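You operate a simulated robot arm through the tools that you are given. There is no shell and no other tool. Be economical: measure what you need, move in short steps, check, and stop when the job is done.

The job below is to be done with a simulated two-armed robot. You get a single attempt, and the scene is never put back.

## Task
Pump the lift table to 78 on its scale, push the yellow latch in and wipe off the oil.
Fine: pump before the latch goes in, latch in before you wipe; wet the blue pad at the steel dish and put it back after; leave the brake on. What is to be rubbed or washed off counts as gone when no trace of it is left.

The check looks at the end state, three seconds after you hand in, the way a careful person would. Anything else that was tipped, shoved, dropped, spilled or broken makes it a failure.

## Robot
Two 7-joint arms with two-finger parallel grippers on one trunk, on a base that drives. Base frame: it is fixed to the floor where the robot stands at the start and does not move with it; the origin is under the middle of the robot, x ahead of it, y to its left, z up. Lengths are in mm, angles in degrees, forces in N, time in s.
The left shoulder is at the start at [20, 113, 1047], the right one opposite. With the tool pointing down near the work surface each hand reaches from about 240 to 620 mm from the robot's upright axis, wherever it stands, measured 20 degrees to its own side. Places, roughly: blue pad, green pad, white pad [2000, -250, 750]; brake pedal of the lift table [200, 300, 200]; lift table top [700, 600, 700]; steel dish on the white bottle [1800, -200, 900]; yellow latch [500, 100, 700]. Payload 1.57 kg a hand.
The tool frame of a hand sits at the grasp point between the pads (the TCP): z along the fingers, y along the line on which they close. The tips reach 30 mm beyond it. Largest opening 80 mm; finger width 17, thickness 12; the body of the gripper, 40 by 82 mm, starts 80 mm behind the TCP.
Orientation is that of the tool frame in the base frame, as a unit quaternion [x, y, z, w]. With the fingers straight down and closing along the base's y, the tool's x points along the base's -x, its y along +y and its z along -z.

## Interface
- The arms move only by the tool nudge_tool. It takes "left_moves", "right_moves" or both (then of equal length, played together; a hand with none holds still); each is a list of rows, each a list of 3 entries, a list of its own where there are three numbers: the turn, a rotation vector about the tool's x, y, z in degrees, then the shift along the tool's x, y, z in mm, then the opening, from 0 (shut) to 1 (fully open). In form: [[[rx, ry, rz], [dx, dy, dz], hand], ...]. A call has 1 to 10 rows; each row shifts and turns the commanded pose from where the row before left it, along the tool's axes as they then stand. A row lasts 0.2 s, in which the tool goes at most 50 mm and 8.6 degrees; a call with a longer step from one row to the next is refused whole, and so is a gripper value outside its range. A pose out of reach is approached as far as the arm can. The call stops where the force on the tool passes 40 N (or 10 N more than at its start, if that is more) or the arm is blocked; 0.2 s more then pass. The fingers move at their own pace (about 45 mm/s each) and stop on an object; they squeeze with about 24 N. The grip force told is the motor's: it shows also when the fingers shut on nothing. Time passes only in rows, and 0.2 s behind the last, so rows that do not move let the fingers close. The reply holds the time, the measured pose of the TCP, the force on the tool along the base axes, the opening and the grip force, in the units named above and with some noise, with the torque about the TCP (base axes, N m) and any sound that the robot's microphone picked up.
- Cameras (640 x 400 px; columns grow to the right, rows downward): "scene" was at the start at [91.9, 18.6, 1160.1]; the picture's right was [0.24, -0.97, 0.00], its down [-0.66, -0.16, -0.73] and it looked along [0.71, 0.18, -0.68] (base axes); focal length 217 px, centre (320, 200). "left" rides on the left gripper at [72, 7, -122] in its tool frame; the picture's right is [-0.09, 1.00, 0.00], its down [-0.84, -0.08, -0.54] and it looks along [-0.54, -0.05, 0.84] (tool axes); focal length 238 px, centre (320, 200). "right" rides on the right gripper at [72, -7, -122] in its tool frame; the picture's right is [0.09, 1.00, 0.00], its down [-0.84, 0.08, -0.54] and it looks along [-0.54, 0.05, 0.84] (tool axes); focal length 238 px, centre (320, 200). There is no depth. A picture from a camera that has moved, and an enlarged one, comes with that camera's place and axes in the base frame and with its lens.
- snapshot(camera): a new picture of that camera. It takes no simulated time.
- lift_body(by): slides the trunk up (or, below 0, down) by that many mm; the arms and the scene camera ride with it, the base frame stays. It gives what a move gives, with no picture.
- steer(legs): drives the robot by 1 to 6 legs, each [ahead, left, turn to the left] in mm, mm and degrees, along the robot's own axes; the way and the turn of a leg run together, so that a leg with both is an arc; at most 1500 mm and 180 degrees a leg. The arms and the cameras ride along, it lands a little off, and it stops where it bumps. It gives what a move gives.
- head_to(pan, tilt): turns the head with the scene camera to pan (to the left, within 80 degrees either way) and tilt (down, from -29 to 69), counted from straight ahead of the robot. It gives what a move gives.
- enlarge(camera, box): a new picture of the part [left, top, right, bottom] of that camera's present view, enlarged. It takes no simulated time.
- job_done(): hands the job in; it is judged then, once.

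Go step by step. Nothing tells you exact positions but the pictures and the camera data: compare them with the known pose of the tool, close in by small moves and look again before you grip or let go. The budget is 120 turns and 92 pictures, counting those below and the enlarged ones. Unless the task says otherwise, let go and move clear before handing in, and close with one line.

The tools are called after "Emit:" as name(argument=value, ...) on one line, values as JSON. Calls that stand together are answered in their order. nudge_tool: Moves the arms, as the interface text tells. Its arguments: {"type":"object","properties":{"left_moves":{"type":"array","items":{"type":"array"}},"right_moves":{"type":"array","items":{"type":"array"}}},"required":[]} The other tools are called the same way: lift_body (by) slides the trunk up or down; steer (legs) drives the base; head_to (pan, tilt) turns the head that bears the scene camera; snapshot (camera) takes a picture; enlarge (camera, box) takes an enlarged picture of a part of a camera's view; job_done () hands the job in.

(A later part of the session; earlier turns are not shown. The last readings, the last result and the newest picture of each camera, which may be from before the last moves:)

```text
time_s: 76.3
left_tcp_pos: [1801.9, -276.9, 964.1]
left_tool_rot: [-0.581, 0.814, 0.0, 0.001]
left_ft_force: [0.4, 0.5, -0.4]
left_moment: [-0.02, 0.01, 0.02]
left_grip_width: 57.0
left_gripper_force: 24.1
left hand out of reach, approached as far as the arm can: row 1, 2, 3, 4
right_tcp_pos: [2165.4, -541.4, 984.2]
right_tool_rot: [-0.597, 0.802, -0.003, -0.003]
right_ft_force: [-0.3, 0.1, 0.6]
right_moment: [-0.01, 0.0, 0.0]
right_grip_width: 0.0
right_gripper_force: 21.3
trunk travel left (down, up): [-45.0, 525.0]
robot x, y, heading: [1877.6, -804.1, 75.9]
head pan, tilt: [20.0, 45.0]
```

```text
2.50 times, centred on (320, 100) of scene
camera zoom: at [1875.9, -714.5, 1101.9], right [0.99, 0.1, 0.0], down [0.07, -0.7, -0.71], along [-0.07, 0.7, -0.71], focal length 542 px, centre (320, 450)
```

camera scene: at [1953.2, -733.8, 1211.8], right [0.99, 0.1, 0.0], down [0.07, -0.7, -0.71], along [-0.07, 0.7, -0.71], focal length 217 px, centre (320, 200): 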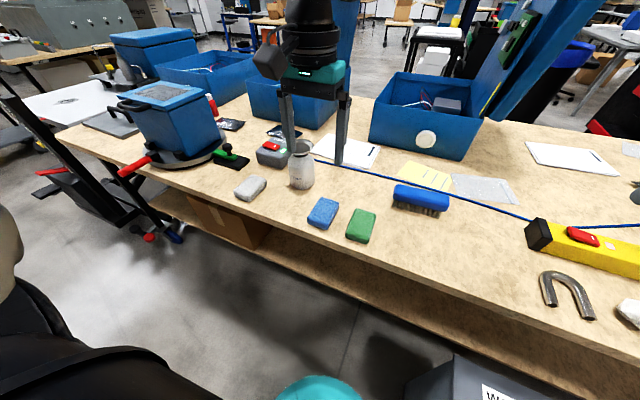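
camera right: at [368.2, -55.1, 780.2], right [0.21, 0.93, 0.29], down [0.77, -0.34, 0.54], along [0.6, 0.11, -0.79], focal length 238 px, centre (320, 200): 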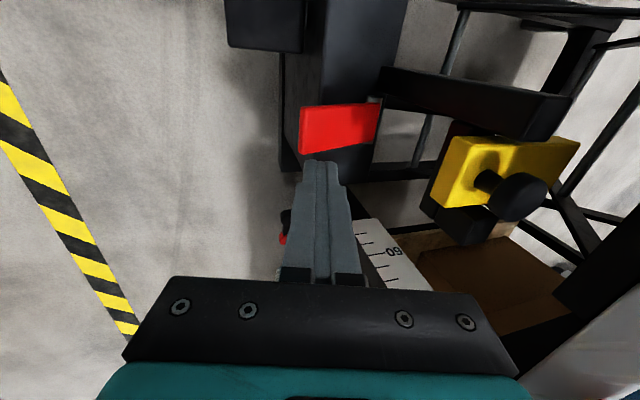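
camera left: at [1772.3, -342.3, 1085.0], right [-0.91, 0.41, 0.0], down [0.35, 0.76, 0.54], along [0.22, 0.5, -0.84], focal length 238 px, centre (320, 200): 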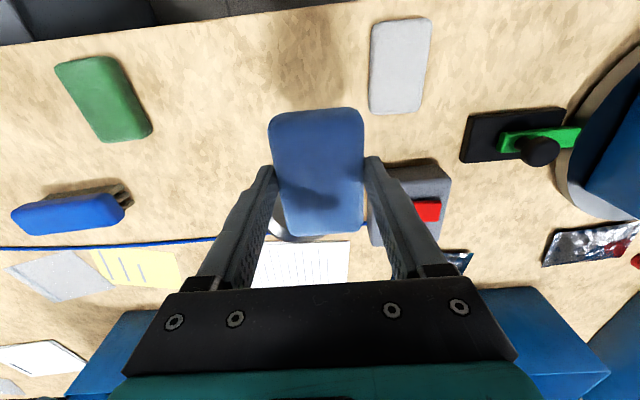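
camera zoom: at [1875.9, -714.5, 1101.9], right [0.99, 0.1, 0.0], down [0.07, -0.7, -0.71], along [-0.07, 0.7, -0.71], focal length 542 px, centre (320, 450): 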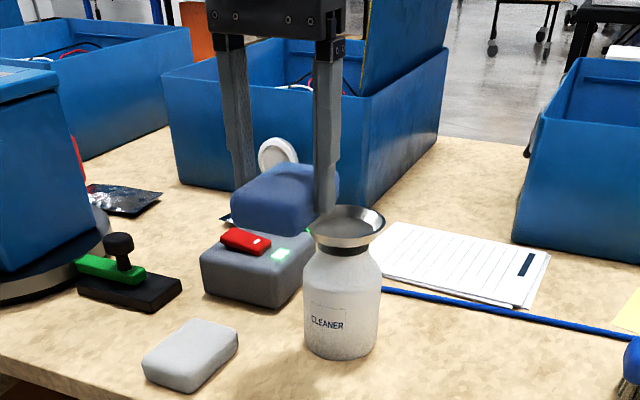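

The arm ran out of reach at this trunk height, so I'll retreat, raise the trunk 170 mm, lower the hand again, and look before approaching the dish.

Emit:
nudge_tool(left_moves=[[[0, 0, 0], [30, -20, -10], 0], [[0, 0, 0], [30, -20, 0], 0], [[0, 0, 0], [30, -20, 0], 0]])

Emit:
lift_body(by=180)

Emit:
nudge_tool(left_moves=[[[0, 0, 0], [0, 0, 40], 0], [[0, 0, 0], [0, 0, 40], 0], [[0, 0, 0], [0, 0, 40], 0], [[0, 0, 0], [-10, 0, 40], 0], [[0, 0, 0], [-20, 4, 0], 0], [[0, 0, 0], [-20, 4, 0], 0]])

```text
time_s: 77.1
left_tcp_pos: [1829.7, -383.0, 975.7]
left_tool_rot: [-0.581, 0.814, 0.001, 0.0]
left_ft_force: [-0.1, -0.1, -0.5]
left_moment: [0.0, -0.03, 0.02]
left_grip_width: 56.8
left_gripper_force: 24.3
right_tcp_pos: [2165.6, -541.9, 984.2]
right_tool_rot: [-0.598, 0.802, -0.002, -0.003]
right_ft_force: [-0.3, -0.7, 0.8]
right_moment: [0.01, 0.03, -0.03]
right_grip_width: 0.1
right_gripper_force: 21.3
trunk travel left (down, up): [-45.0, 525.0]
robot x, y, heading: [1880.8, -803.7, 75.8]
head pan, tilt: [20.0, 45.0]
```

```text
time_s: 79.1
left_tcp_pos: [1830.1, -382.6, 1155.1]
left_tool_rot: [-0.58, 0.815, 0.001, 0.002]
left_ft_force: [-0.7, 0.2, -0.3]
left_moment: [0.01, -0.01, 0.0]
left_grip_width: 56.8
left_gripper_force: 23.8
right_tcp_pos: [2165.2, -541.2, 1164.5]
right_tool_rot: [-0.597, 0.802, -0.003, -0.004]
right_ft_force: [-0.5, -0.3, 0.7]
right_moment: [-0.01, 0.0, -0.02]
right_grip_width: 0.0
right_gripper_force: 21.3
trunk travel left (down, up): [-225.0, 345.0]
robot x, y, heading: [1880.3, -804.2, 76.0]
head pan, tilt: [20.0, 45.0]
```

```text
time_s: 80.5
left_tcp_pos: [1837.6, -330.6, 994.1]
left_tool_rot: [-0.58, 0.815, 0.0, 0.001]
left_ft_force: [-0.7, 0.5, -0.2]
left_moment: [0.04, 0.04, -0.01]
left_grip_width: 56.7
left_gripper_force: 23.8
right_tcp_pos: [2164.5, -541.8, 1164.6]
right_tool_rot: [-0.598, 0.801, -0.003, -0.004]
right_ft_force: [0.0, 0.1, -0.3]
right_moment: [0.0, 0.02, 0.02]
right_grip_width: 0.2
right_gripper_force: 20.8
trunk travel left (down, up): [-225.0, 345.0]
robot x, y, heading: [1883.1, -804.3, 75.8]
head pan, tilt: [20.0, 45.0]
```

Emit:
nudge_tool(left_moves=[[[0, 0, 0], [-29, 8, 0], 0], [[0, 0, 0], [-29, 8, 0], 0], [[0, 0, 0], [-29, 8, 0], 0], [[0, 0, 0], [-29, 8, 0], 0], [[0, 0, 0], [0, 0, 0], 0]])

Emit:
enlarge(camera="scene", box=[220, 40, 420, 240])

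Emit:
snapshot(camera="left")

```text
time_s: 81.7
left_tcp_pos: [1801.0, -263.3, 1008.2]
left_tool_rot: [-0.58, 0.814, 0.001, 0.001]
left_ft_force: [0.1, -1.4, -0.1]
left_moment: [0.0, 0.0, 0.04]
left_grip_width: 56.9
left_gripper_force: 24.3
left hand out of reach, approached as far as the arm can: row 2, 3, 4
right_tcp_pos: [2165.5, -541.1, 1164.1]
right_tool_rot: [-0.597, 0.802, -0.002, -0.003]
right_ft_force: [1.3, 0.0, -0.3]
right_moment: [-0.02, 0.0, 0.04]
right_grip_width: 0.0
right_gripper_force: 21.1
trunk travel left (down, up): [-225.0, 345.0]
robot x, y, heading: [1881.9, -805.1, 75.9]
head pan, tilt: [20.0, 45.0]
```

```text
2.00 times, centred on (320, 140) of scene
camera zoom: at [1875.9, -714.5, 1281.9], right [0.99, 0.1, 0.0], down [0.07, -0.7, -0.71], along [-0.07, 0.7, -0.71], focal length 434 px, centre (320, 320)
```

zoom: 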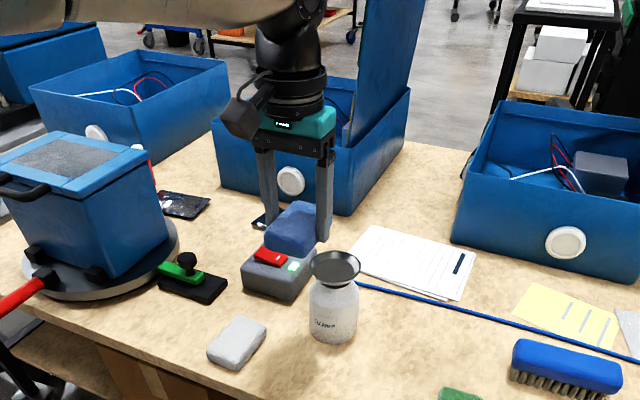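

```text
29 pictures are left
camera left: at [1770.9, -327.7, 1127.5], right [-0.91, 0.41, 0.0], down [0.35, 0.76, 0.54], along [0.22, 0.5, -0.84], focal length 238 px, centre (320, 200)
```

left: 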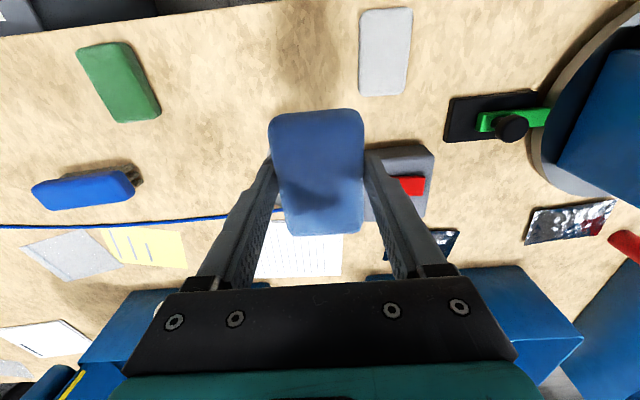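

The hand needs the robot closer, and the base still has over 100 mm to the bench. I'll drive 70 mm ahead.

Emit:
nudge_tool(left_moves=[[[0, 0, 0], [40, 0, -10], 0], [[0, 0, 0], [30, 0, 0], 0]])

Emit:
steer(legs=[[70, 0, 0]])

```text
time_s: 82.3
left_tcp_pos: [1777.9, -330.7, 1017.2]
left_tool_rot: [-0.58, 0.815, 0.001, 0.0]
left_ft_force: [0.5, -0.4, -0.3]
left_moment: [0.0, 0.05, 0.01]
left_grip_width: 56.7
left_gripper_force: 24.5
right_tcp_pos: [2165.7, -541.9, 1164.3]
right_tool_rot: [-0.598, 0.802, -0.003, -0.003]
right_ft_force: [0.4, -0.4, -0.4]
right_moment: [0.01, 0.0, 0.0]
right_grip_width: 0.0
right_gripper_force: 21.4
trunk travel left (down, up): [-225.0, 345.0]
robot x, y, heading: [1879.9, -801.9, 75.9]
head pan, tilt: [20.0, 45.0]
```

```text
time_s: 83.3
left_tcp_pos: [1794.4, -263.8, 1016.7]
left_tool_rot: [-0.58, 0.815, 0.001, 0.0]
left_ft_force: [-0.1, 0.7, 0.4]
left_moment: [0.01, 0.0, 0.01]
left_grip_width: 56.7
left_gripper_force: 23.6
right_tcp_pos: [2182.1, -473.5, 1163.1]
right_tool_rot: [-0.598, 0.801, -0.002, -0.003]
right_ft_force: [-0.6, 0.9, -0.2]
right_moment: [-0.02, 0.04, 0.03]
right_grip_width: 0.0
right_gripper_force: 21.4
trunk travel left (down, up): [-225.0, 345.0]
robot x, y, heading: [1899.9, -737.6, 76.1]
head pan, tilt: [20.0, 45.0]
```

Emit:
nudge_tool(left_moves=[[[0, 0, 0], [-23, -10, 0], 0], [[0, 0, 0], [-23, -10, 0], 0], [[0, 0, 0], [-22, -11, 0], 0], [[0, 0, 0], [0, 0, 25], 0], [[0, 0, 0], [0, 0, 0], 0]])

Emit:
enlarge(camera="scene", box=[220, 60, 420, 260])

Emit:
snapshot(camera="left")

```text
time_s: 84.5
left_tcp_pos: [1838.1, -217.5, 993.4]
left_tool_rot: [-0.58, 0.815, 0.0, 0.002]
left_ft_force: [0.2, 0.1, -0.2]
left_moment: [0.03, 0.0, 0.0]
left_grip_width: 56.8
left_gripper_force: 24.1
left hand out of reach, approached as far as the arm can: row 3, 4
right_tcp_pos: [2181.0, -474.8, 1164.7]
right_tool_rot: [-0.598, 0.801, -0.003, -0.003]
right_ft_force: [0.2, -0.9, -1.0]
right_moment: [0.03, 0.01, 0.02]
right_grip_width: 0.0
right_gripper_force: 21.8
trunk travel left (down, up): [-225.0, 345.0]
robot x, y, heading: [1895.8, -741.8, 75.7]
head pan, tilt: [20.0, 45.0]
```

```text
2.00 times, centred on (320, 160) of scene
camera zoom: at [1892.5, -648.5, 1281.9], right [0.99, 0.1, 0.0], down [0.07, -0.7, -0.71], along [-0.07, 0.7, -0.71], focal length 434 px, centre (320, 280)
```

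zoom: 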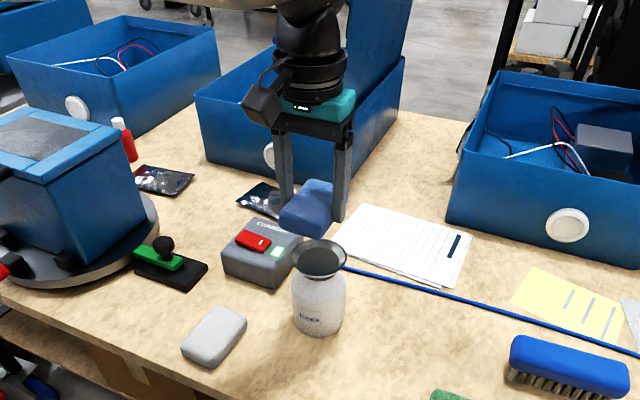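

```text
27 pictures are left
camera left: at [1808.4, -283.5, 1114.5], right [-0.91, 0.41, 0.0], down [0.35, 0.76, 0.55], along [0.22, 0.5, -0.84], focal length 238 px, centre (320, 200)
```

left: 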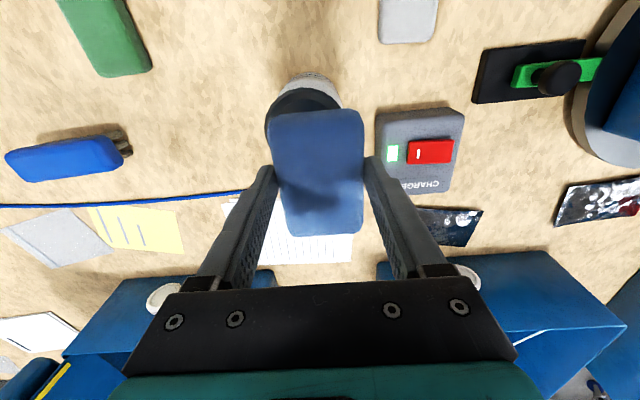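

Seen from both cameras, the dish centre is near [1848, -231, 897]. I'll centre the pad over it and descend carefully.

Emit:
nudge_tool(left_moves=[[[0, 0, 0], [6.6, -12.9, 0], 0], [[0, 0, 0], [0, 0, 15], 0], [[0, 0, 0], [0, 0, 15], 0], [[0, 0, 0], [0, 0, 0], 0]])

Emit:
snapshot(camera="left")

Emit:
enlarge(camera="scene", box=[240, 90, 400, 250])

```text
time_s: 85.5
left_tcp_pos: [1843.3, -234.2, 965.7]
left_tool_rot: [-0.58, 0.815, 0.001, 0.001]
left_ft_force: [0.3, -1.0, -0.9]
left_moment: [-0.01, -0.01, 0.04]
left_grip_width: 56.6
left_gripper_force: 24.1
left hand out of reach, approached as far as the arm can: row 2, 3
right_tcp_pos: [2181.2, -474.2, 1164.9]
right_tool_rot: [-0.597, 0.802, -0.002, -0.004]
right_ft_force: [-0.3, -0.5, 0.5]
right_moment: [0.0, 0.01, 0.0]
right_grip_width: 0.0
right_gripper_force: 21.9
trunk travel left (down, up): [-225.0, 345.0]
robot x, y, heading: [1898.9, -735.9, 75.6]
head pan, tilt: [20.0, 45.0]
```

```text
26 pictures are left
camera left: at [1813.2, -299.1, 1086.8], right [-0.91, 0.41, 0.0], down [0.35, 0.76, 0.55], along [0.23, 0.5, -0.84], focal length 238 px, centre (320, 200)
```

left: 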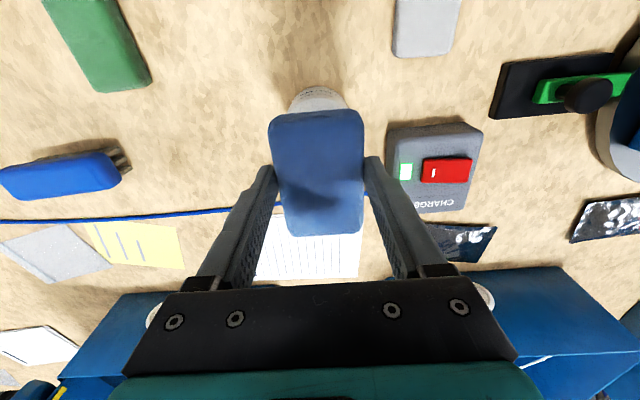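

```text
2.50 times, centred on (320, 170) of scene
camera zoom: at [1892.5, -648.4, 1281.9], right [0.99, 0.1, 0.0], down [0.07, -0.7, -0.71], along [-0.07, 0.7, -0.71], focal length 542 px, centre (320, 275)
```

zoom: 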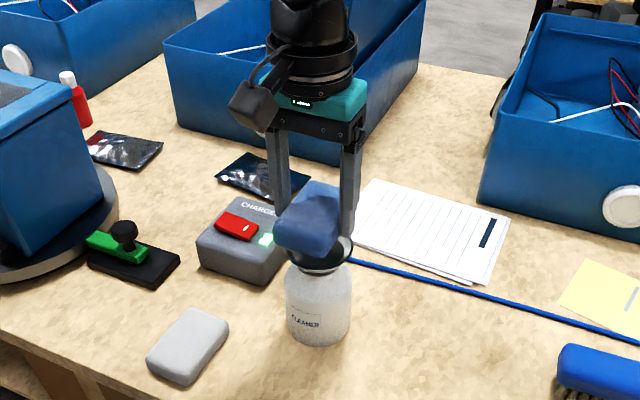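

Descending is again limited by arm reach. I'll trade hand height for trunk height (up 70, trunk down 70) and recentre slightly.

Emit:
nudge_tool(left_moves=[[[0, 0, 0], [0, 0, -35], 0], [[0, 0, 0], [-5, -6, -35], 0]])

Emit:
lift_body(by=-75)

Emit:
nudge_tool(left_moves=[[[0, 0, 0], [0, 0, 5], 0], [[0, 0, 0], [0, 0, 5], 0], [[0, 0, 0], [0, 0, 0], 0]])

Emit:
enlarge(camera="scene", box=[240, 50, 400, 210])

```text
time_s: 86.1
left_tcp_pos: [1849.1, -229.9, 1035.3]
left_tool_rot: [-0.581, 0.814, 0.001, 0.0]
left_ft_force: [0.0, -0.4, 0.0]
left_moment: [0.01, -0.01, -0.03]
left_grip_width: 56.9
left_gripper_force: 23.7
right_tcp_pos: [2181.6, -474.4, 1163.7]
right_tool_rot: [-0.597, 0.802, -0.002, -0.003]
right_ft_force: [0.1, 0.2, 0.5]
right_moment: [-0.03, -0.02, -0.04]
right_grip_width: 0.1
right_gripper_force: 21.0
trunk travel left (down, up): [-225.0, 345.0]
robot x, y, heading: [1898.6, -738.4, 75.9]
head pan, tilt: [20.0, 45.0]
```

```text
time_s: 87.2
left_tcp_pos: [1850.4, -230.0, 961.0]
left_tool_rot: [-0.581, 0.814, 0.001, 0.0]
left_ft_force: [-0.2, 0.5, -0.2]
left_moment: [-0.01, 0.02, 0.01]
left_grip_width: 56.6
left_gripper_force: 23.7
right_tcp_pos: [2181.2, -475.8, 1089.2]
right_tool_rot: [-0.597, 0.802, -0.002, -0.003]
right_ft_force: [-0.1, -0.6, -0.6]
right_moment: [-0.01, -0.01, -0.01]
right_grip_width: 0.2
right_gripper_force: 21.1
trunk travel left (down, up): [-150.0, 420.0]
robot x, y, heading: [1897.1, -736.7, 75.9]
head pan, tilt: [20.0, 45.0]
```

```text
time_s: 88.0
left_tcp_pos: [1848.7, -229.9, 951.4]
left_tool_rot: [-0.58, 0.815, 0.0, 0.001]
left_ft_force: [0.3, 1.0, 0.0]
left_moment: [-0.02, -0.01, -0.01]
left_grip_width: 56.9
left_gripper_force: 23.9
right_tcp_pos: [2182.0, -474.3, 1090.1]
right_tool_rot: [-0.598, 0.802, -0.002, -0.004]
right_ft_force: [0.1, 0.2, 0.1]
right_moment: [-0.04, 0.03, 0.02]
right_grip_width: 0.0
right_gripper_force: 20.9
trunk travel left (down, up): [-150.0, 420.0]
robot x, y, heading: [1898.2, -741.8, 75.8]
head pan, tilt: [20.0, 45.0]
```

```text
2.50 times, centred on (320, 130) of scene
camera zoom: at [1892.5, -648.4, 1206.9], right [0.99, 0.1, 0.0], down [0.07, -0.7, -0.71], along [-0.07, 0.7, -0.71], focal length 542 px, centre (320, 375)
```

zoom: 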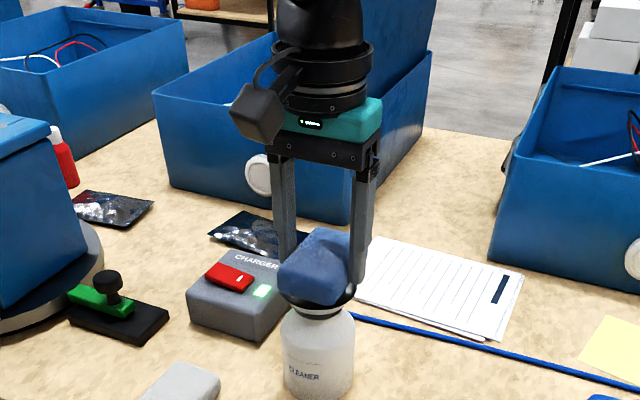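

The pad now sits over the dish. I'll press down in small steps.

Emit:
nudge_tool(left_moves=[[[0, 0, 0], [0, 0, 5], 0], [[0, 0, 0], [0, 0, 5], 0], [[0, 0, 0], [0, 0, 5], 0], [[0, 0, 0], [0, 0, 5], 0]])

```text
time_s: 89.0
left_tcp_pos: [1851.6, -230.3, 935.0]
left_tool_rot: [-0.581, 0.814, 0.003, 0.003]
left_ft_force: [-4.3, 2.0, 19.5]
left_moment: [-0.51, 0.26, -0.09]
left_grip_width: 56.7
left_gripper_force: 24.4
right_tcp_pos: [2181.6, -476.2, 1090.4]
right_tool_rot: [-0.598, 0.802, -0.002, -0.003]
right_ft_force: [0.8, -0.6, -0.1]
right_moment: [0.01, 0.04, 0.01]
right_grip_width: 0.2
right_gripper_force: 21.3
trunk travel left (down, up): [-150.0, 420.0]
robot x, y, heading: [1897.8, -735.3, 76.0]
head pan, tilt: [20.0, 45.0]
```

Emit:
snapshot(camera="left")

Emit:
enlarge(camera="scene", box=[270, 80, 370, 210])

```text
23 pictures are left
camera left: at [1820.5, -295.8, 1054.4], right [-0.91, 0.41, 0.0], down [0.34, 0.76, 0.55], along [0.23, 0.5, -0.84], focal length 238 px, centre (320, 200)
```

left: 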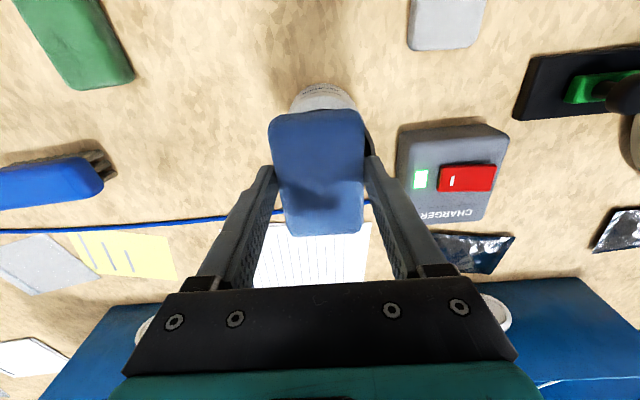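

```text
3.08 times, centred on (320, 145) of scene
camera zoom: at [1892.2, -649.4, 1207.2], right [0.99, 0.1, 0.0], down [0.07, -0.7, -0.71], along [-0.07, 0.7, -0.71], focal length 667 px, centre (320, 369)
```

zoom: 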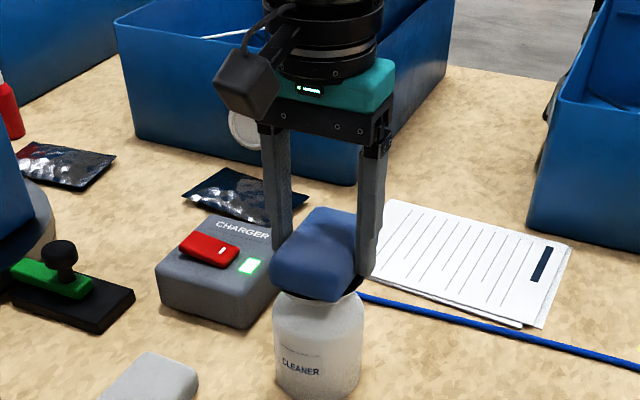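

The pad rests on the dish with about 20 N. I'll press a bit more and then ease off to see whether the plunger pumps.

Emit:
nudge_tool(left_moves=[[[0, 0, 0], [0, 0, 4], 0], [[0, 0, 0], [0, 0, 4], 0], [[0, 0, 0], [0, 0, 0], 0], [[0, 0, 0], [0, 0, 0], 0]])

Emit:
enlarge(camera="scene", box=[270, 80, 370, 210])

```text
time_s: 90.0
left_tcp_pos: [1850.6, -229.7, 925.0]
left_tool_rot: [-0.579, 0.815, 0.002, 0.003]
left_ft_force: [-1.1, 3.1, 23.4]
left_moment: [0.12, 0.0, -0.01]
left_grip_width: 57.0
left_gripper_force: 24.3
right_tcp_pos: [2181.7, -475.3, 1089.8]
right_tool_rot: [-0.598, 0.802, -0.002, -0.003]
right_ft_force: [-0.3, -0.2, 0.6]
right_moment: [0.0, -0.01, 0.03]
right_grip_width: 0.0
right_gripper_force: 21.0
trunk travel left (down, up): [-150.0, 420.0]
robot x, y, heading: [1896.7, -740.3, 75.7]
head pan, tilt: [20.0, 45.0]
```

```text
3.08 times, centred on (320, 145) of scene
camera zoom: at [1892.6, -649.6, 1207.0], right [0.99, 0.1, 0.0], down [0.07, -0.7, -0.71], along [-0.07, 0.7, -0.71], focal length 667 px, centre (320, 369)
```

zoom: 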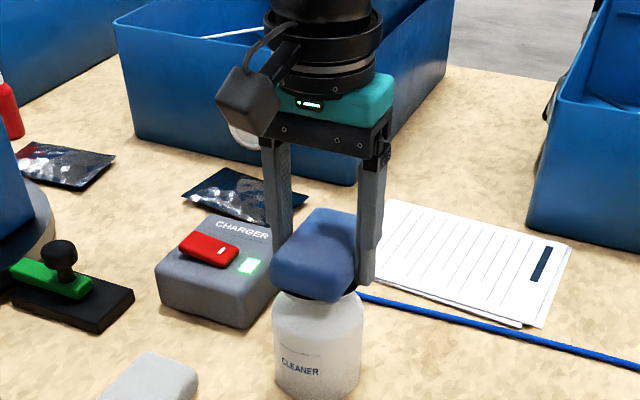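

The hand sank 10 mm, so either the dish pumped or the pad slid in the grip. I'll lift clear and inspect the pad.

Emit:
nudge_tool(left_moves=[[[0, 0, 0], [0, 0, -20], 0], [[0, 0, 0], [0, 0, -40], 0], [[0, 0, 0], [20, 0, -30], 0], [[0, 0, 0], [40, 0, 0], 0]])

Emit:
enlarge(camera="scene", box=[260, 60, 380, 210])

Emit:
snapshot(camera="left")

```text
time_s: 91.0
left_tcp_pos: [1830.4, -288.8, 1014.0]
left_tool_rot: [-0.58, 0.815, 0.0, 0.001]
left_ft_force: [0.4, -1.3, -0.5]
left_moment: [0.0, -0.01, -0.01]
left_grip_width: 57.1
left_gripper_force: 23.9
right_tcp_pos: [2181.1, -475.4, 1089.5]
right_tool_rot: [-0.598, 0.802, -0.003, -0.003]
right_ft_force: [-0.2, -0.1, 0.0]
right_moment: [0.05, 0.0, -0.03]
right_grip_width: 0.2
right_gripper_force: 21.2
trunk travel left (down, up): [-150.0, 420.0]
robot x, y, heading: [1896.3, -741.8, 75.8]
head pan, tilt: [20.0, 45.0]
```

```text
2.67 times, centred on (320, 135) of scene
camera zoom: at [1892.2, -648.8, 1206.9], right [0.99, 0.1, 0.0], down [0.07, -0.7, -0.71], along [-0.07, 0.7, -0.71], focal length 578 px, centre (320, 373)
```

zoom: 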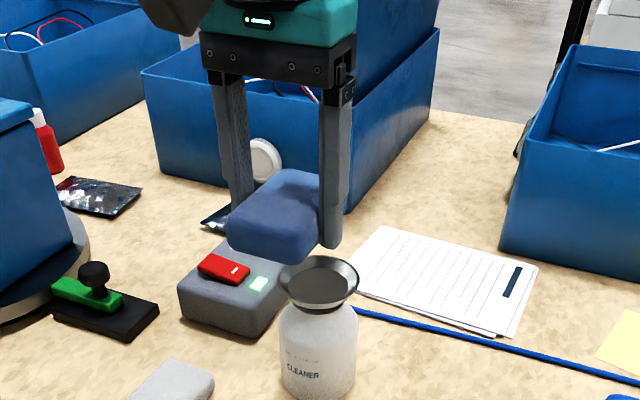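

```text
19 pictures are left
camera left: at [1800.6, -353.7, 1134.6], right [-0.91, 0.41, 0.0], down [0.35, 0.76, 0.54], along [0.22, 0.5, -0.84], focal length 238 px, centre (320, 200)
```

left: 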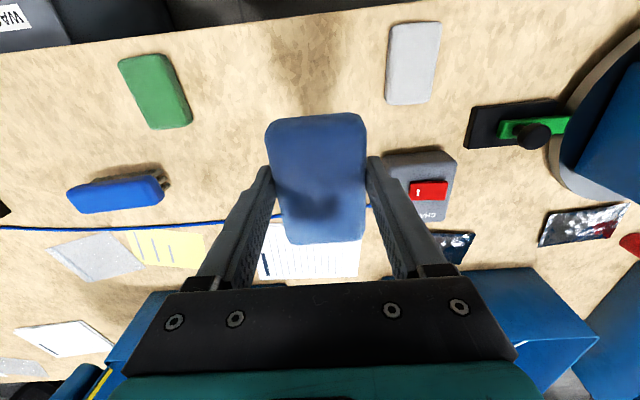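

The pad looks darker (wet), but it slid up about 10 mm in the fingers, so little of it protrudes below the tips. I'll set it down at its original spot and regrip it higher. Carrying it there first.

Emit:
nudge_tool(left_moves=[[[0, 0, 0], [10, -28, 0], 0], [[0, 0, 0], [10, -28, 0], 0], [[0, 0, 0], [10, -27, 0], 0], [[0, 0, 0], [10, -27, 0], 0]])

Emit:
lift_body(by=-80)

Emit:
nudge_tool(left_moves=[[[0, 0, 0], [0, 0, 40], 0], [[0, 0, 0], [0, 0, 40], 0], [[0, 0, 0], [0, 0, 25], 0], [[0, 0, 0], [0, 0, 0], 0]])

```text
time_s: 92.0
left_tcp_pos: [1919.4, -361.9, 1011.6]
left_tool_rot: [-0.583, 0.813, 0.0, 0.001]
left_ft_force: [-0.2, 0.1, -0.7]
left_moment: [-0.01, 0.01, 0.0]
left_grip_width: 56.7
left_gripper_force: 23.9
right_tcp_pos: [2180.7, -474.6, 1090.3]
right_tool_rot: [-0.597, 0.802, -0.003, -0.003]
right_ft_force: [0.2, 0.6, 0.4]
right_moment: [-0.02, 0.03, 0.0]
right_grip_width: 0.3
right_gripper_force: 21.0
trunk travel left (down, up): [-150.0, 420.0]
robot x, y, heading: [1896.8, -740.1, 75.9]
head pan, tilt: [20.0, 45.0]
```

```text
time_s: 93.2
left_tcp_pos: [1919.5, -362.9, 932.6]
left_tool_rot: [-0.581, 0.814, 0.0, 0.003]
left_ft_force: [0.4, 1.0, -0.6]
left_moment: [-0.01, 0.02, 0.01]
left_grip_width: 56.7
left_gripper_force: 23.6
right_tcp_pos: [2181.5, -474.6, 1009.0]
right_tool_rot: [-0.598, 0.802, -0.003, -0.003]
right_ft_force: [0.6, 0.1, -0.5]
right_moment: [0.0, 0.01, 0.02]
right_grip_width: 0.0
right_gripper_force: 21.4
trunk travel left (down, up): [-70.0, 500.0]
robot x, y, heading: [1894.9, -737.7, 76.1]
head pan, tilt: [20.0, 45.0]
```

```text
time_s: 94.2
left_tcp_pos: [1911.3, -365.0, 828.4]
left_tool_rot: [-0.582, 0.813, 0.0, 0.003]
left_ft_force: [-0.4, -0.1, -0.6]
left_moment: [0.03, 0.01, -0.02]
left_grip_width: 57.0
left_gripper_force: 24.2
left hand out of reach, approached as far as the arm can: row 2, 3
right_tcp_pos: [2180.2, -475.3, 1009.9]
right_tool_rot: [-0.597, 0.802, -0.003, -0.003]
right_ft_force: [0.5, 0.1, -0.3]
right_moment: [-0.01, -0.04, 0.01]
right_grip_width: 0.2
right_gripper_force: 22.0
trunk travel left (down, up): [-70.0, 500.0]
robot x, y, heading: [1896.5, -738.3, 76.0]
head pan, tilt: [20.0, 45.0]
```

Emit:
lift_body(by=-10)

Emit:
nudge_tool(left_moves=[[[0, 0, 0], [0, 0, 3], 0], [[0, 0, 0], [0, 0, 3], 0], [[0, 0, 0], [0, 0, 3], 0]])

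```text
time_s: 94.7
left_tcp_pos: [1911.3, -364.5, 818.9]
left_tool_rot: [-0.582, 0.813, 0.0, 0.003]
left_ft_force: [0.2, -0.9, -0.6]
left_moment: [0.0, 0.03, -0.01]
left_grip_width: 57.0
left_gripper_force: 24.0
right_tcp_pos: [2181.5, -473.6, 999.1]
right_tool_rot: [-0.597, 0.802, -0.003, -0.003]
right_ft_force: [0.5, 0.2, -0.5]
right_moment: [0.0, 0.01, -0.03]
right_grip_width: 0.0
right_gripper_force: 21.6
trunk travel left (down, up): [-60.0, 510.0]
robot x, y, heading: [1896.7, -738.4, 75.9]
head pan, tilt: [20.0, 45.0]
```

```text
time_s: 95.5
left_tcp_pos: [1909.9, -366.3, 810.4]
left_tool_rot: [-0.581, 0.814, -0.001, 0.005]
left_ft_force: [-0.2, -1.7, 0.6]
left_moment: [0.08, -0.01, -0.02]
left_grip_width: 56.9
left_gripper_force: 24.2
right_tcp_pos: [2182.6, -473.9, 999.0]
right_tool_rot: [-0.597, 0.802, -0.002, -0.003]
right_ft_force: [0.4, -0.4, 0.5]
right_moment: [-0.04, 0.0, 0.01]
right_grip_width: 0.2
right_gripper_force: 21.1
trunk travel left (down, up): [-60.0, 510.0]
robot x, y, heading: [1897.4, -735.6, 75.8]
head pan, tilt: [20.0, 45.0]
```

Emit:
nudge_tool(left_moves=[[[0, 0, 0], [0, 0, 3], 0], [[0, 0, 0], [0, 0, 3], 0]])

```text
time_s: 96.3
left_tcp_pos: [1909.8, -366.7, 811.1]
left_tool_rot: [-0.582, 0.813, 0.001, 0.008]
left_ft_force: [-1.7, -6.5, 12.0]
left_moment: [-0.24, 0.53, 0.23]
left_grip_width: 57.0
left_gripper_force: 23.8
left hand out of reach, approached as far as the arm can: row 2
right_tcp_pos: [2182.4, -476.0, 1000.0]
right_tool_rot: [-0.598, 0.801, -0.002, -0.002]
right_ft_force: [-0.1, -0.9, 0.4]
right_moment: [0.0, -0.01, -0.02]
right_grip_width: 0.0
right_gripper_force: 21.4
trunk travel left (down, up): [-60.0, 510.0]
robot x, y, heading: [1897.1, -737.1, 75.9]
head pan, tilt: [20.0, 45.0]
stopped in row 2 (left hand): the force on the tool passed its limit at 42 N (the readings are from after the stop); the commanded pose is now the measured one
```

The pad is on the bench. I'll open, raise 12 mm, and grip it again higher.

Emit:
nudge_tool(left_moves=[[[0, 0, 0], [0, 0, -2], 0.9], [[0, 0, 0], [0, 0, 0], 0.9], [[0, 0, 0], [0, 0, -5], 0.9], [[0, 0, 0], [0, 0, -5], 0.9], [[0, 0, 0], [0, 0, 0], 0.5], [[0, 0, 0], [0, 0, 0], 0], [[0, 0, 0], [0, 0, 0], 0], [[0, 0, 0], [0, 0, 0], 0]])

Emit:
snapshot(camera="left")

```text
time_s: 98.1
left_tcp_pos: [1909.5, -364.5, 820.7]
left_tool_rot: [-0.581, 0.814, 0.0, 0.008]
left_ft_force: [0.1, -0.2, -0.6]
left_moment: [-0.03, 0.02, 0.0]
left_grip_width: 56.7
left_gripper_force: 24.2
right_tcp_pos: [2182.3, -473.9, 999.7]
right_tool_rot: [-0.598, 0.802, -0.002, -0.003]
right_ft_force: [0.4, -0.3, -0.7]
right_moment: [-0.01, 0.01, -0.01]
right_grip_width: 0.0
right_gripper_force: 21.6
trunk travel left (down, up): [-60.0, 510.0]
robot x, y, heading: [1898.4, -738.7, 75.9]
head pan, tilt: [20.0, 45.0]
```

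```text
18 pictures are left
camera left: at [1878.6, -430.8, 940.5], right [-0.91, 0.41, -0.01], down [0.34, 0.76, 0.55], along [0.23, 0.5, -0.83], focal length 238 px, centre (320, 200)
```

left: 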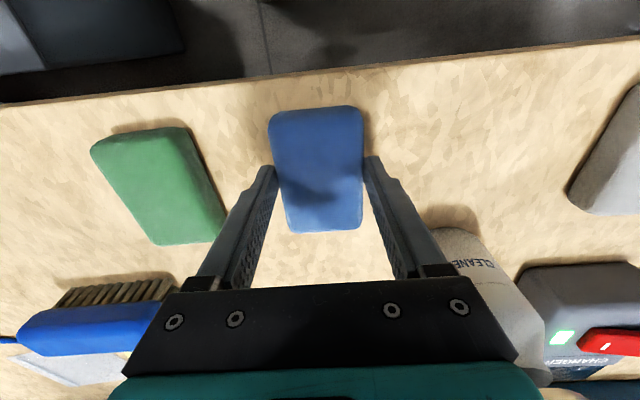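

The pad is gripped higher now, like the first time. Next I'll raise everything, back away from the bench, and drive to the lift table's right side, aiming to stand near [538, -213] facing the table (heading 67°).

Emit:
nudge_tool(left_moves=[[[0, 0, 0], [0, 0, -30], 0], [[0, 0, 0], [0, 0, -40], 0], [[0, 0, 0], [0, 0, -40], 0]])

Emit:
lift_body(by=200)

Emit:
steer(legs=[[-250, 0, 0], [0, 0, -9], [0, 1300, 0]])

Emit:
head_to(pan=20, tilt=50)

Emit:
snapshot(camera="scene")

```text
time_s: 98.9
left_tcp_pos: [1909.0, -365.9, 931.9]
left_tool_rot: [-0.581, 0.814, 0.0, 0.007]
left_ft_force: [-0.5, 0.0, -0.2]
left_moment: [-0.02, -0.03, 0.02]
left_grip_width: 56.9
left_gripper_force: 24.5
right_tcp_pos: [2181.6, -475.7, 999.5]
right_tool_rot: [-0.598, 0.802, -0.002, -0.004]
right_ft_force: [-0.4, -0.4, 0.7]
right_moment: [0.0, -0.01, -0.02]
right_grip_width: 0.0
right_gripper_force: 20.7
trunk travel left (down, up): [-60.0, 510.0]
robot x, y, heading: [1898.1, -738.6, 75.7]
head pan, tilt: [20.0, 45.0]
```

```text
time_s: 101.0
left_tcp_pos: [1908.9, -365.8, 1131.6]
left_tool_rot: [-0.582, 0.813, 0.0, 0.007]
left_ft_force: [-0.1, 0.3, -0.4]
left_moment: [0.04, 0.02, 0.03]
left_grip_width: 56.6
left_gripper_force: 24.0
right_tcp_pos: [2181.6, -474.5, 1198.8]
right_tool_rot: [-0.598, 0.802, -0.002, -0.003]
right_ft_force: [-0.4, 0.6, 0.2]
right_moment: [0.02, 0.0, -0.02]
right_grip_width: 0.1
right_gripper_force: 21.2
trunk travel left (down, up): [-260.0, 310.0]
robot x, y, heading: [1899.3, -737.2, 75.9]
head pan, tilt: [20.0, 45.0]
```

```text
time_s: 109.6
left_tcp_pos: [708.2, -112.6, 1132.1]
left_tool_rot: [-0.517, 0.856, 0.0, 0.008]
left_ft_force: [1.3, 0.1, 0.2]
left_moment: [0.01, -0.03, 0.01]
left_grip_width: 57.0
left_gripper_force: 23.9
right_tcp_pos: [961.1, -262.3, 1199.7]
right_tool_rot: [-0.534, 0.845, -0.002, -0.004]
right_ft_force: [-0.9, -0.4, 0.4]
right_moment: [-0.01, 0.0, 0.0]
right_grip_width: 0.0
right_gripper_force: 20.8
trunk travel left (down, up): [-260.0, 310.0]
robot x, y, heading: [637.8, -478.3, 67.2]
head pan, tilt: [20.0, 45.0]
```

```text
time_s: 110.3
left_tcp_pos: [707.0, -112.3, 1131.8]
left_tool_rot: [-0.517, 0.856, 0.0, 0.008]
left_ft_force: [-1.1, -0.7, -0.6]
left_moment: [-0.01, -0.01, 0.0]
left_grip_width: 56.9
left_gripper_force: 23.2
right_tcp_pos: [960.6, -261.6, 1200.5]
right_tool_rot: [-0.534, 0.846, -0.002, -0.004]
right_ft_force: [0.0, 0.3, -0.2]
right_moment: [-0.03, -0.01, 0.03]
right_grip_width: 0.1
right_gripper_force: 21.1
trunk travel left (down, up): [-260.0, 310.0]
robot x, y, heading: [639.5, -475.5, 67.1]
head pan, tilt: [20.0, 50.0]
```

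```text
17 pictures are left
camera scene: at [649.1, -393.6, 1310.0], right [1.0, -0.05, 0.0], down [-0.04, -0.76, -0.64], along [0.03, 0.64, -0.77], focal length 217 px, centre (320, 200)
```

scene: 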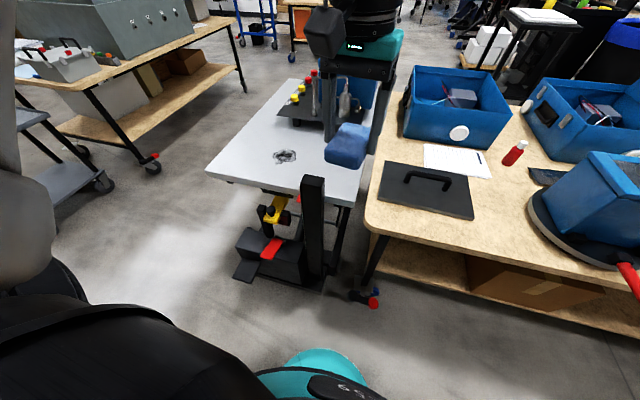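

The stain is near [558, 268] and the pump base's outer edge is about 250 mm from my planned spot. I'll move left and then ahead to stand near [532, -242].

Emit:
steer(legs=[[0, 190, 0], [170, 0, 0]])

Emit:
snapshot(camera="left")

```text
time_s: 112.9
left_tcp_pos: [602.3, 121.1, 1131.9]
left_tool_rot: [-0.514, 0.858, 0.0, 0.007]
left_ft_force: [0.5, -0.1, 1.1]
left_moment: [-0.02, -0.03, 0.0]
left_grip_width: 56.5
left_gripper_force: 24.7
right_tcp_pos: [853.2, -30.8, 1199.6]
right_tool_rot: [-0.531, 0.847, -0.003, -0.004]
right_ft_force: [0.2, 0.1, 0.3]
right_moment: [-0.04, 0.0, -0.01]
right_grip_width: 0.1
right_gripper_force: 21.7
trunk travel left (down, up): [-260.0, 310.0]
robot x, y, heading: [530.8, -245.5, 66.7]
head pan, tilt: [20.0, 50.0]
```

```text
16 pictures are left
camera left: at [559.9, 60.6, 1250.9], right [-0.83, 0.55, -0.01], down [0.46, 0.7, 0.55], along [0.31, 0.46, -0.83], focal length 238 px, centre (320, 200)
```

left: 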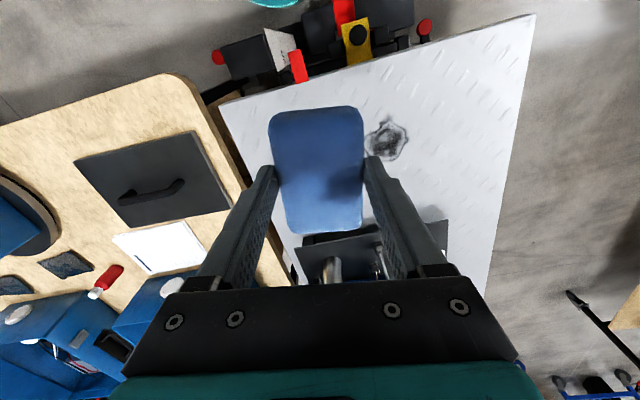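

The stain is about [547, 268, 776], some 90 mm across. I'll lower the trunk part way, move the pad over the stain, then lower further.

Emit:
lift_body(by=-110)

Emit:
nudge_tool(left_moves=[[[0, 0, 0], [-26, 29, 0], 0], [[0, 0, 0], [-26, 29, 0], 0], [[0, 0, 0], [-26, 30, 0], 0], [[0, 0, 0], [-25, 30, 0], 0], [[0, 0, 0], [0, 0, 0], 0]])

Emit:
lift_body(by=-110)

```text
time_s: 114.3
left_tcp_pos: [599.4, 120.7, 1021.6]
left_tool_rot: [-0.514, 0.858, 0.0, 0.008]
left_ft_force: [0.4, -1.0, -0.7]
left_moment: [-0.01, 0.01, 0.0]
left_grip_width: 56.9
left_gripper_force: 23.7
right_tcp_pos: [853.5, -31.8, 1090.1]
right_tool_rot: [-0.532, 0.847, -0.002, -0.003]
right_ft_force: [-0.2, -0.2, -0.4]
right_moment: [0.0, 0.0, 0.0]
right_grip_width: 0.1
right_gripper_force: 21.1
trunk travel left (down, up): [-150.0, 420.0]
robot x, y, heading: [529.0, -248.3, 66.6]
head pan, tilt: [20.0, 50.0]
```

```text
time_s: 115.5
left_tcp_pos: [548.5, 266.8, 1021.6]
left_tool_rot: [-0.514, 0.858, 0.0, 0.009]
left_ft_force: [-1.1, 0.2, -0.1]
left_moment: [0.0, 0.0, 0.02]
left_grip_width: 56.8
left_gripper_force: 24.1
right_tcp_pos: [853.7, -31.1, 1089.1]
right_tool_rot: [-0.531, 0.847, -0.003, -0.004]
right_ft_force: [0.2, 0.2, 0.0]
right_moment: [0.01, -0.02, -0.02]
right_grip_width: 0.0
right_gripper_force: 21.0
trunk travel left (down, up): [-150.0, 420.0]
robot x, y, heading: [528.9, -242.5, 66.7]
head pan, tilt: [20.0, 50.0]
```

```text
time_s: 117.0
left_tcp_pos: [547.4, 266.1, 912.7]
left_tool_rot: [-0.514, 0.857, 0.0, 0.008]
left_ft_force: [0.5, 0.0, -0.5]
left_moment: [0.0, -0.01, 0.01]
left_grip_width: 56.6
left_gripper_force: 23.9
right_tcp_pos: [853.6, -30.7, 978.9]
right_tool_rot: [-0.53, 0.848, -0.002, -0.004]
right_ft_force: [-0.8, 0.2, -0.4]
right_moment: [0.03, -0.01, -0.01]
right_grip_width: 0.3
right_gripper_force: 21.0
trunk travel left (down, up): [-40.0, 530.0]
robot x, y, heading: [527.9, -244.2, 66.8]
head pan, tilt: [20.0, 50.0]
```

Emit:
nudge_tool(left_moves=[[[0, 0, 0], [0, 0, 40], 0], [[0, 0, 0], [0, 0, 25], 0], [[0, 0, 0], [0, 0, 0], 0]])

Emit:
snapshot(camera="left")

```text
time_s: 117.8
left_tcp_pos: [548.4, 265.7, 846.4]
left_tool_rot: [-0.515, 0.857, 0.0, 0.008]
left_ft_force: [0.1, 0.9, -1.0]
left_moment: [0.01, -0.01, 0.01]
left_grip_width: 56.7
left_gripper_force: 24.4
right_tcp_pos: [853.3, -30.9, 979.4]
right_tool_rot: [-0.531, 0.847, -0.002, -0.003]
right_ft_force: [-0.4, 0.4, 0.0]
right_moment: [-0.03, 0.03, 0.0]
right_grip_width: 0.0
right_gripper_force: 21.3
trunk travel left (down, up): [-40.0, 530.0]
robot x, y, heading: [530.4, -247.3, 66.6]
head pan, tilt: [20.0, 50.0]
```

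```text
15 pictures are left
camera left: at [507.5, 205.4, 965.7], right [-0.83, 0.55, -0.01], down [0.46, 0.7, 0.55], along [0.31, 0.46, -0.83], focal length 238 px, centre (320, 200)
```

left: 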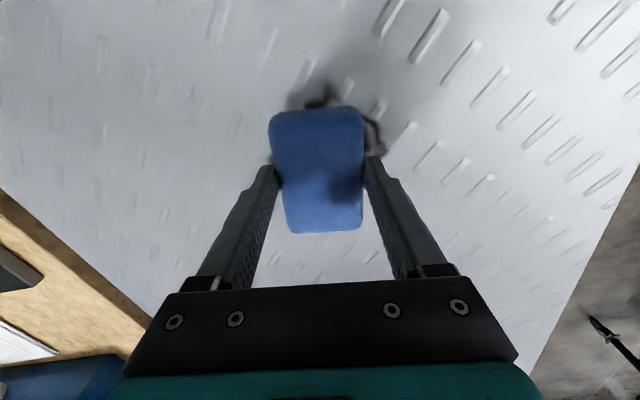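

The stain centre is about 13 mm to the pad's left side. I'll shift there and lower to contact in small steps.

Emit:
nudge_tool(left_moves=[[[0, 0, 0], [0, 13, 15], 0], [[0, 0, 0], [0, 0, 4], 0], [[0, 0, 0], [0, 0, 3], 0], [[0, 0, 0], [0, 0, 2], 0]])

```text
time_s: 118.8
left_tcp_pos: [537.2, 273.1, 825.1]
left_tool_rot: [-0.514, 0.858, 0.002, 0.009]
left_ft_force: [-1.4, 0.6, 5.8]
left_moment: [-0.03, 0.25, 0.01]
left_grip_width: 56.9
left_gripper_force: 24.1
right_tcp_pos: [854.1, -31.1, 979.5]
right_tool_rot: [-0.532, 0.847, -0.002, -0.003]
right_ft_force: [0.1, -0.4, -1.6]
right_moment: [-0.05, -0.01, 0.01]
right_grip_width: 0.0
right_gripper_force: 21.2
trunk travel left (down, up): [-40.0, 530.0]
robot x, y, heading: [530.5, -245.0, 66.7]
head pan, tilt: [20.0, 50.0]
```

Contact at 5.8 N. I'll level the tool by 1°, press about a millimetre more, and wipe in a raster.

Emit:
nudge_tool(left_moves=[[[0, 1, 0], [0, 0, 1], 0], [[0, 0, 0], [0, 22, 0], 0], [[0, 0, 0], [0, 22, 0], 0], [[0, 0, 0], [-25, 0, 0], 0], [[0, 0, 0], [0, -30, 0], 0], [[0, 0, 0], [0, -30, 0], 0], [[0, 0, 0], [0, -30, 0], 0], [[0, 0, 0], [25, 0, 0], 0], [[0, 0, 0], [0, 30, 0], 0], [[0, 0, 0], [0, 30, 0], 0]])

```text
time_s: 121.0
left_tcp_pos: [504.8, 266.2, 826.0]
left_tool_rot: [-0.513, 0.858, -0.005, 0.0]
left_ft_force: [0.4, -0.2, -0.8]
left_moment: [0.02, 0.0, 0.0]
left_grip_width: 56.8
left_gripper_force: 24.2
left hand out of reach, approached as far as the arm can: row 6, 7
right_tcp_pos: [853.0, -32.1, 978.7]
right_tool_rot: [-0.531, 0.847, -0.002, -0.003]
right_ft_force: [0.2, -0.2, 0.7]
right_moment: [-0.01, -0.03, -0.01]
right_grip_width: 0.0
right_gripper_force: 21.6
trunk travel left (down, up): [-40.0, 530.0]
robot x, y, heading: [529.4, -244.5, 66.5]
head pan, tilt: [20.0, 50.0]
```

The far strokes ran out of reach and the pad lifted. I'll press again here and wipe with shorter forward strokes.

Emit:
nudge_tool(left_moves=[[[0, 0, 0], [0, 0, 1.5], 0], [[0, 0, 0], [0, 0, 1.5], 0]])

```text
time_s: 121.6
left_tcp_pos: [505.1, 266.0, 824.7]
left_tool_rot: [-0.514, 0.858, -0.005, 0.001]
left_ft_force: [-0.3, -0.4, 3.0]
left_moment: [0.15, 0.05, 0.04]
left_grip_width: 56.7
left_gripper_force: 23.7
right_tcp_pos: [853.0, -31.1, 980.4]
right_tool_rot: [-0.531, 0.847, -0.003, -0.004]
right_ft_force: [-0.4, 0.2, -0.9]
right_moment: [0.02, 0.0, -0.01]
right_grip_width: 0.0
right_gripper_force: 21.5
trunk travel left (down, up): [-40.0, 530.0]
robot x, y, heading: [528.1, -246.5, 66.4]
head pan, tilt: [20.0, 50.0]
```

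Emit:
nudge_tool(left_moves=[[[0, 0, 0], [0, 0, 1.5], 0], [[0, 0, 0], [0, -22, 0], 0], [[0, 0, 0], [0, -22, 0], 0], [[0, 0, 0], [0, -22, 0], 0], [[0, 0, 0], [-20, 0, 0], 0], [[0, 0, 0], [0, 22, 0], 0], [[0, 0, 0], [0, 22, 0], 0], [[0, 0, 0], [0, 22, 0], 0], [[0, 0, 0], [0, 18, 0], 0]])

```text
time_s: 123.6
left_tcp_pos: [501.0, 292.1, 823.0]
left_tool_rot: [-0.514, 0.858, -0.004, 0.002]
left_ft_force: [4.0, -2.7, 15.0]
left_moment: [0.02, -0.12, 0.03]
left_grip_width: 56.7
left_gripper_force: 24.4
right_tcp_pos: [852.5, -31.8, 979.8]
right_tool_rot: [-0.532, 0.847, -0.003, -0.003]
right_ft_force: [0.5, -0.4, 0.5]
right_moment: [-0.01, -0.01, 0.01]
right_grip_width: 0.0
right_gripper_force: 20.8
trunk travel left (down, up): [-40.0, 530.0]
robot x, y, heading: [529.9, -247.1, 66.4]
head pan, tilt: [20.0, 50.0]
```

Good contact at 15 N, in reach throughout. More strokes further forward and back.

Emit:
nudge_tool(left_moves=[[[0, 0, 0], [-14, 0, 0], 0], [[0, 0, 0], [0, -21, 0], 0], [[0, 0, 0], [0, -21, 0], 0], [[0, 0, 0], [0, -21, 0], 0], [[0, 0, 0], [0, -21, 0], 0], [[0, 0, 0], [24, 0, 0], 0], [[0, 0, 0], [0, 21, 0], 0], [[0, 0, 0], [0, 21, 0], 0], [[0, 0, 0], [0, 21, 0], 0], [[0, 0, 0], [0, 21, 0], 0]])

Emit:
snapshot(camera="left")

```text
time_s: 125.8
left_tcp_pos: [484.3, 277.7, 822.8]
left_tool_rot: [-0.514, 0.858, -0.005, 0.0]
left_ft_force: [0.4, -0.9, 1.4]
left_moment: [0.07, 0.01, 0.01]
left_grip_width: 57.0
left_gripper_force: 24.1
left hand out of reach, approached as far as the arm can: row 5
right_tcp_pos: [852.8, -31.6, 980.0]
right_tool_rot: [-0.531, 0.847, -0.002, -0.003]
right_ft_force: [0.2, 0.0, -0.4]
right_moment: [0.0, 0.0, 0.01]
right_grip_width: 0.0
right_gripper_force: 21.5
trunk travel left (down, up): [-40.0, 530.0]
robot x, y, heading: [531.3, -249.2, 66.5]
head pan, tilt: [20.0, 50.0]
```

```text
14 pictures are left
camera left: at [442.9, 219.6, 943.9], right [-0.83, 0.55, -0.01], down [0.46, 0.71, 0.54], along [0.3, 0.45, -0.84], focal length 238 px, centre (320, 200)
```

left: 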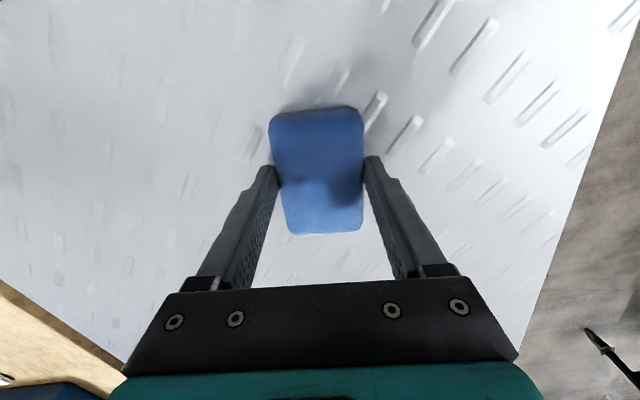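

The visible surface looks clean. I'll lift the pad to inspect the whole spot.

Emit:
nudge_tool(left_moves=[[[0, 0, 0], [0, 0, -40], 0], [[0, 0, 0], [20, 20, -40], 0], [[0, 0, 0], [30, 20, -20], 0]])

Emit:
snapshot(camera="left")

Emit:
enlarge(camera="scene", box=[180, 60, 440, 260])

```text
time_s: 126.6
left_tcp_pos: [423.1, 253.5, 924.8]
left_tool_rot: [-0.513, 0.858, -0.005, 0.0]
left_ft_force: [-1.0, -0.4, -0.8]
left_moment: [0.03, 0.01, 0.01]
left_grip_width: 56.8
left_gripper_force: 24.4
right_tcp_pos: [853.3, -32.7, 980.3]
right_tool_rot: [-0.531, 0.847, -0.003, -0.003]
right_ft_force: [-0.5, 0.5, 0.1]
right_moment: [-0.03, 0.0, -0.01]
right_grip_width: 0.1
right_gripper_force: 21.1
trunk travel left (down, up): [-40.0, 530.0]
robot x, y, heading: [530.9, -242.8, 66.5]
head pan, tilt: [20.0, 50.0]
```

```text
13 pictures are left
camera left: at [382.6, 194.3, 1044.2], right [-0.83, 0.55, -0.01], down [0.46, 0.71, 0.54], along [0.3, 0.45, -0.84], focal length 238 px, centre (320, 200)
```

left: 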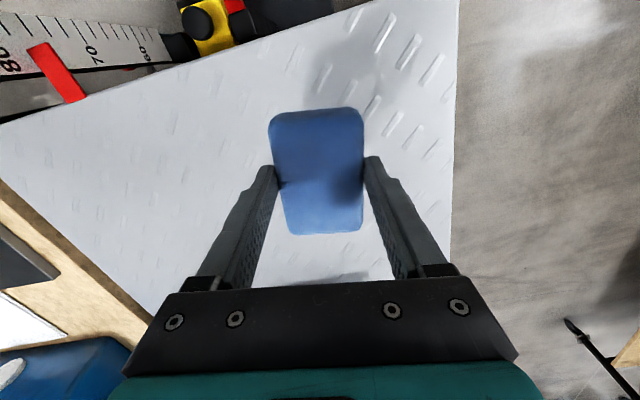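

```text
2.00 times, centred on (310, 160) of scene
camera zoom: at [539.5, -160.5, 1090.0], right [1.0, -0.06, 0.0], down [-0.05, -0.76, -0.64], along [0.04, 0.64, -0.77], focal length 434 px, centre (340, 280)
```

zoom: 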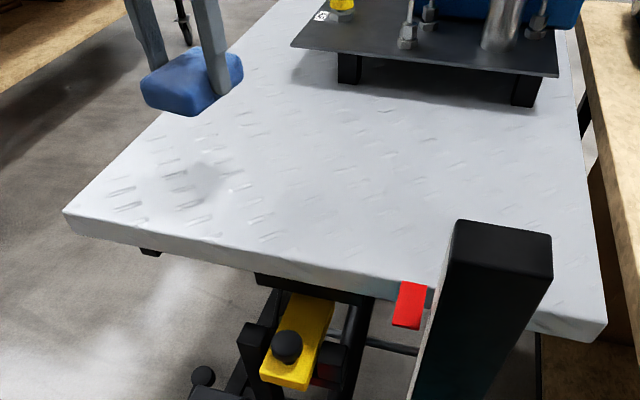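

The spot looks clear; I'll take one closer look for faint traces (the grey smudge on the left is the hand's shadow).

Emit:
enlarge(camera="scene", box=[270, 110, 350, 175])

```text
6.15 times, centred on (310, 142) of scene
camera zoom: at [539.5, -160.5, 1090.0], right [1.0, -0.06, 0.0], down [-0.05, -0.76, -0.64], along [0.04, 0.64, -0.77], focal length 1335 px, centre (382, 554)
```

zoom: 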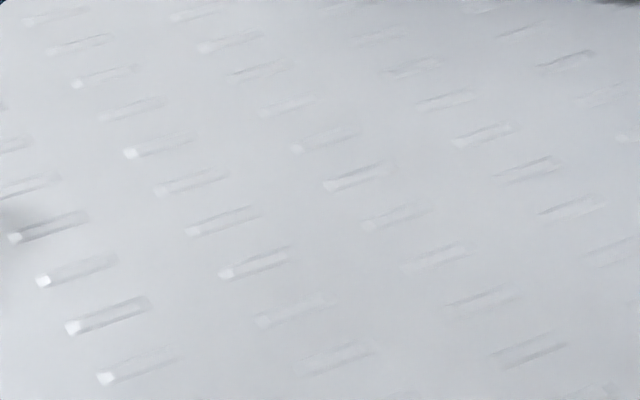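

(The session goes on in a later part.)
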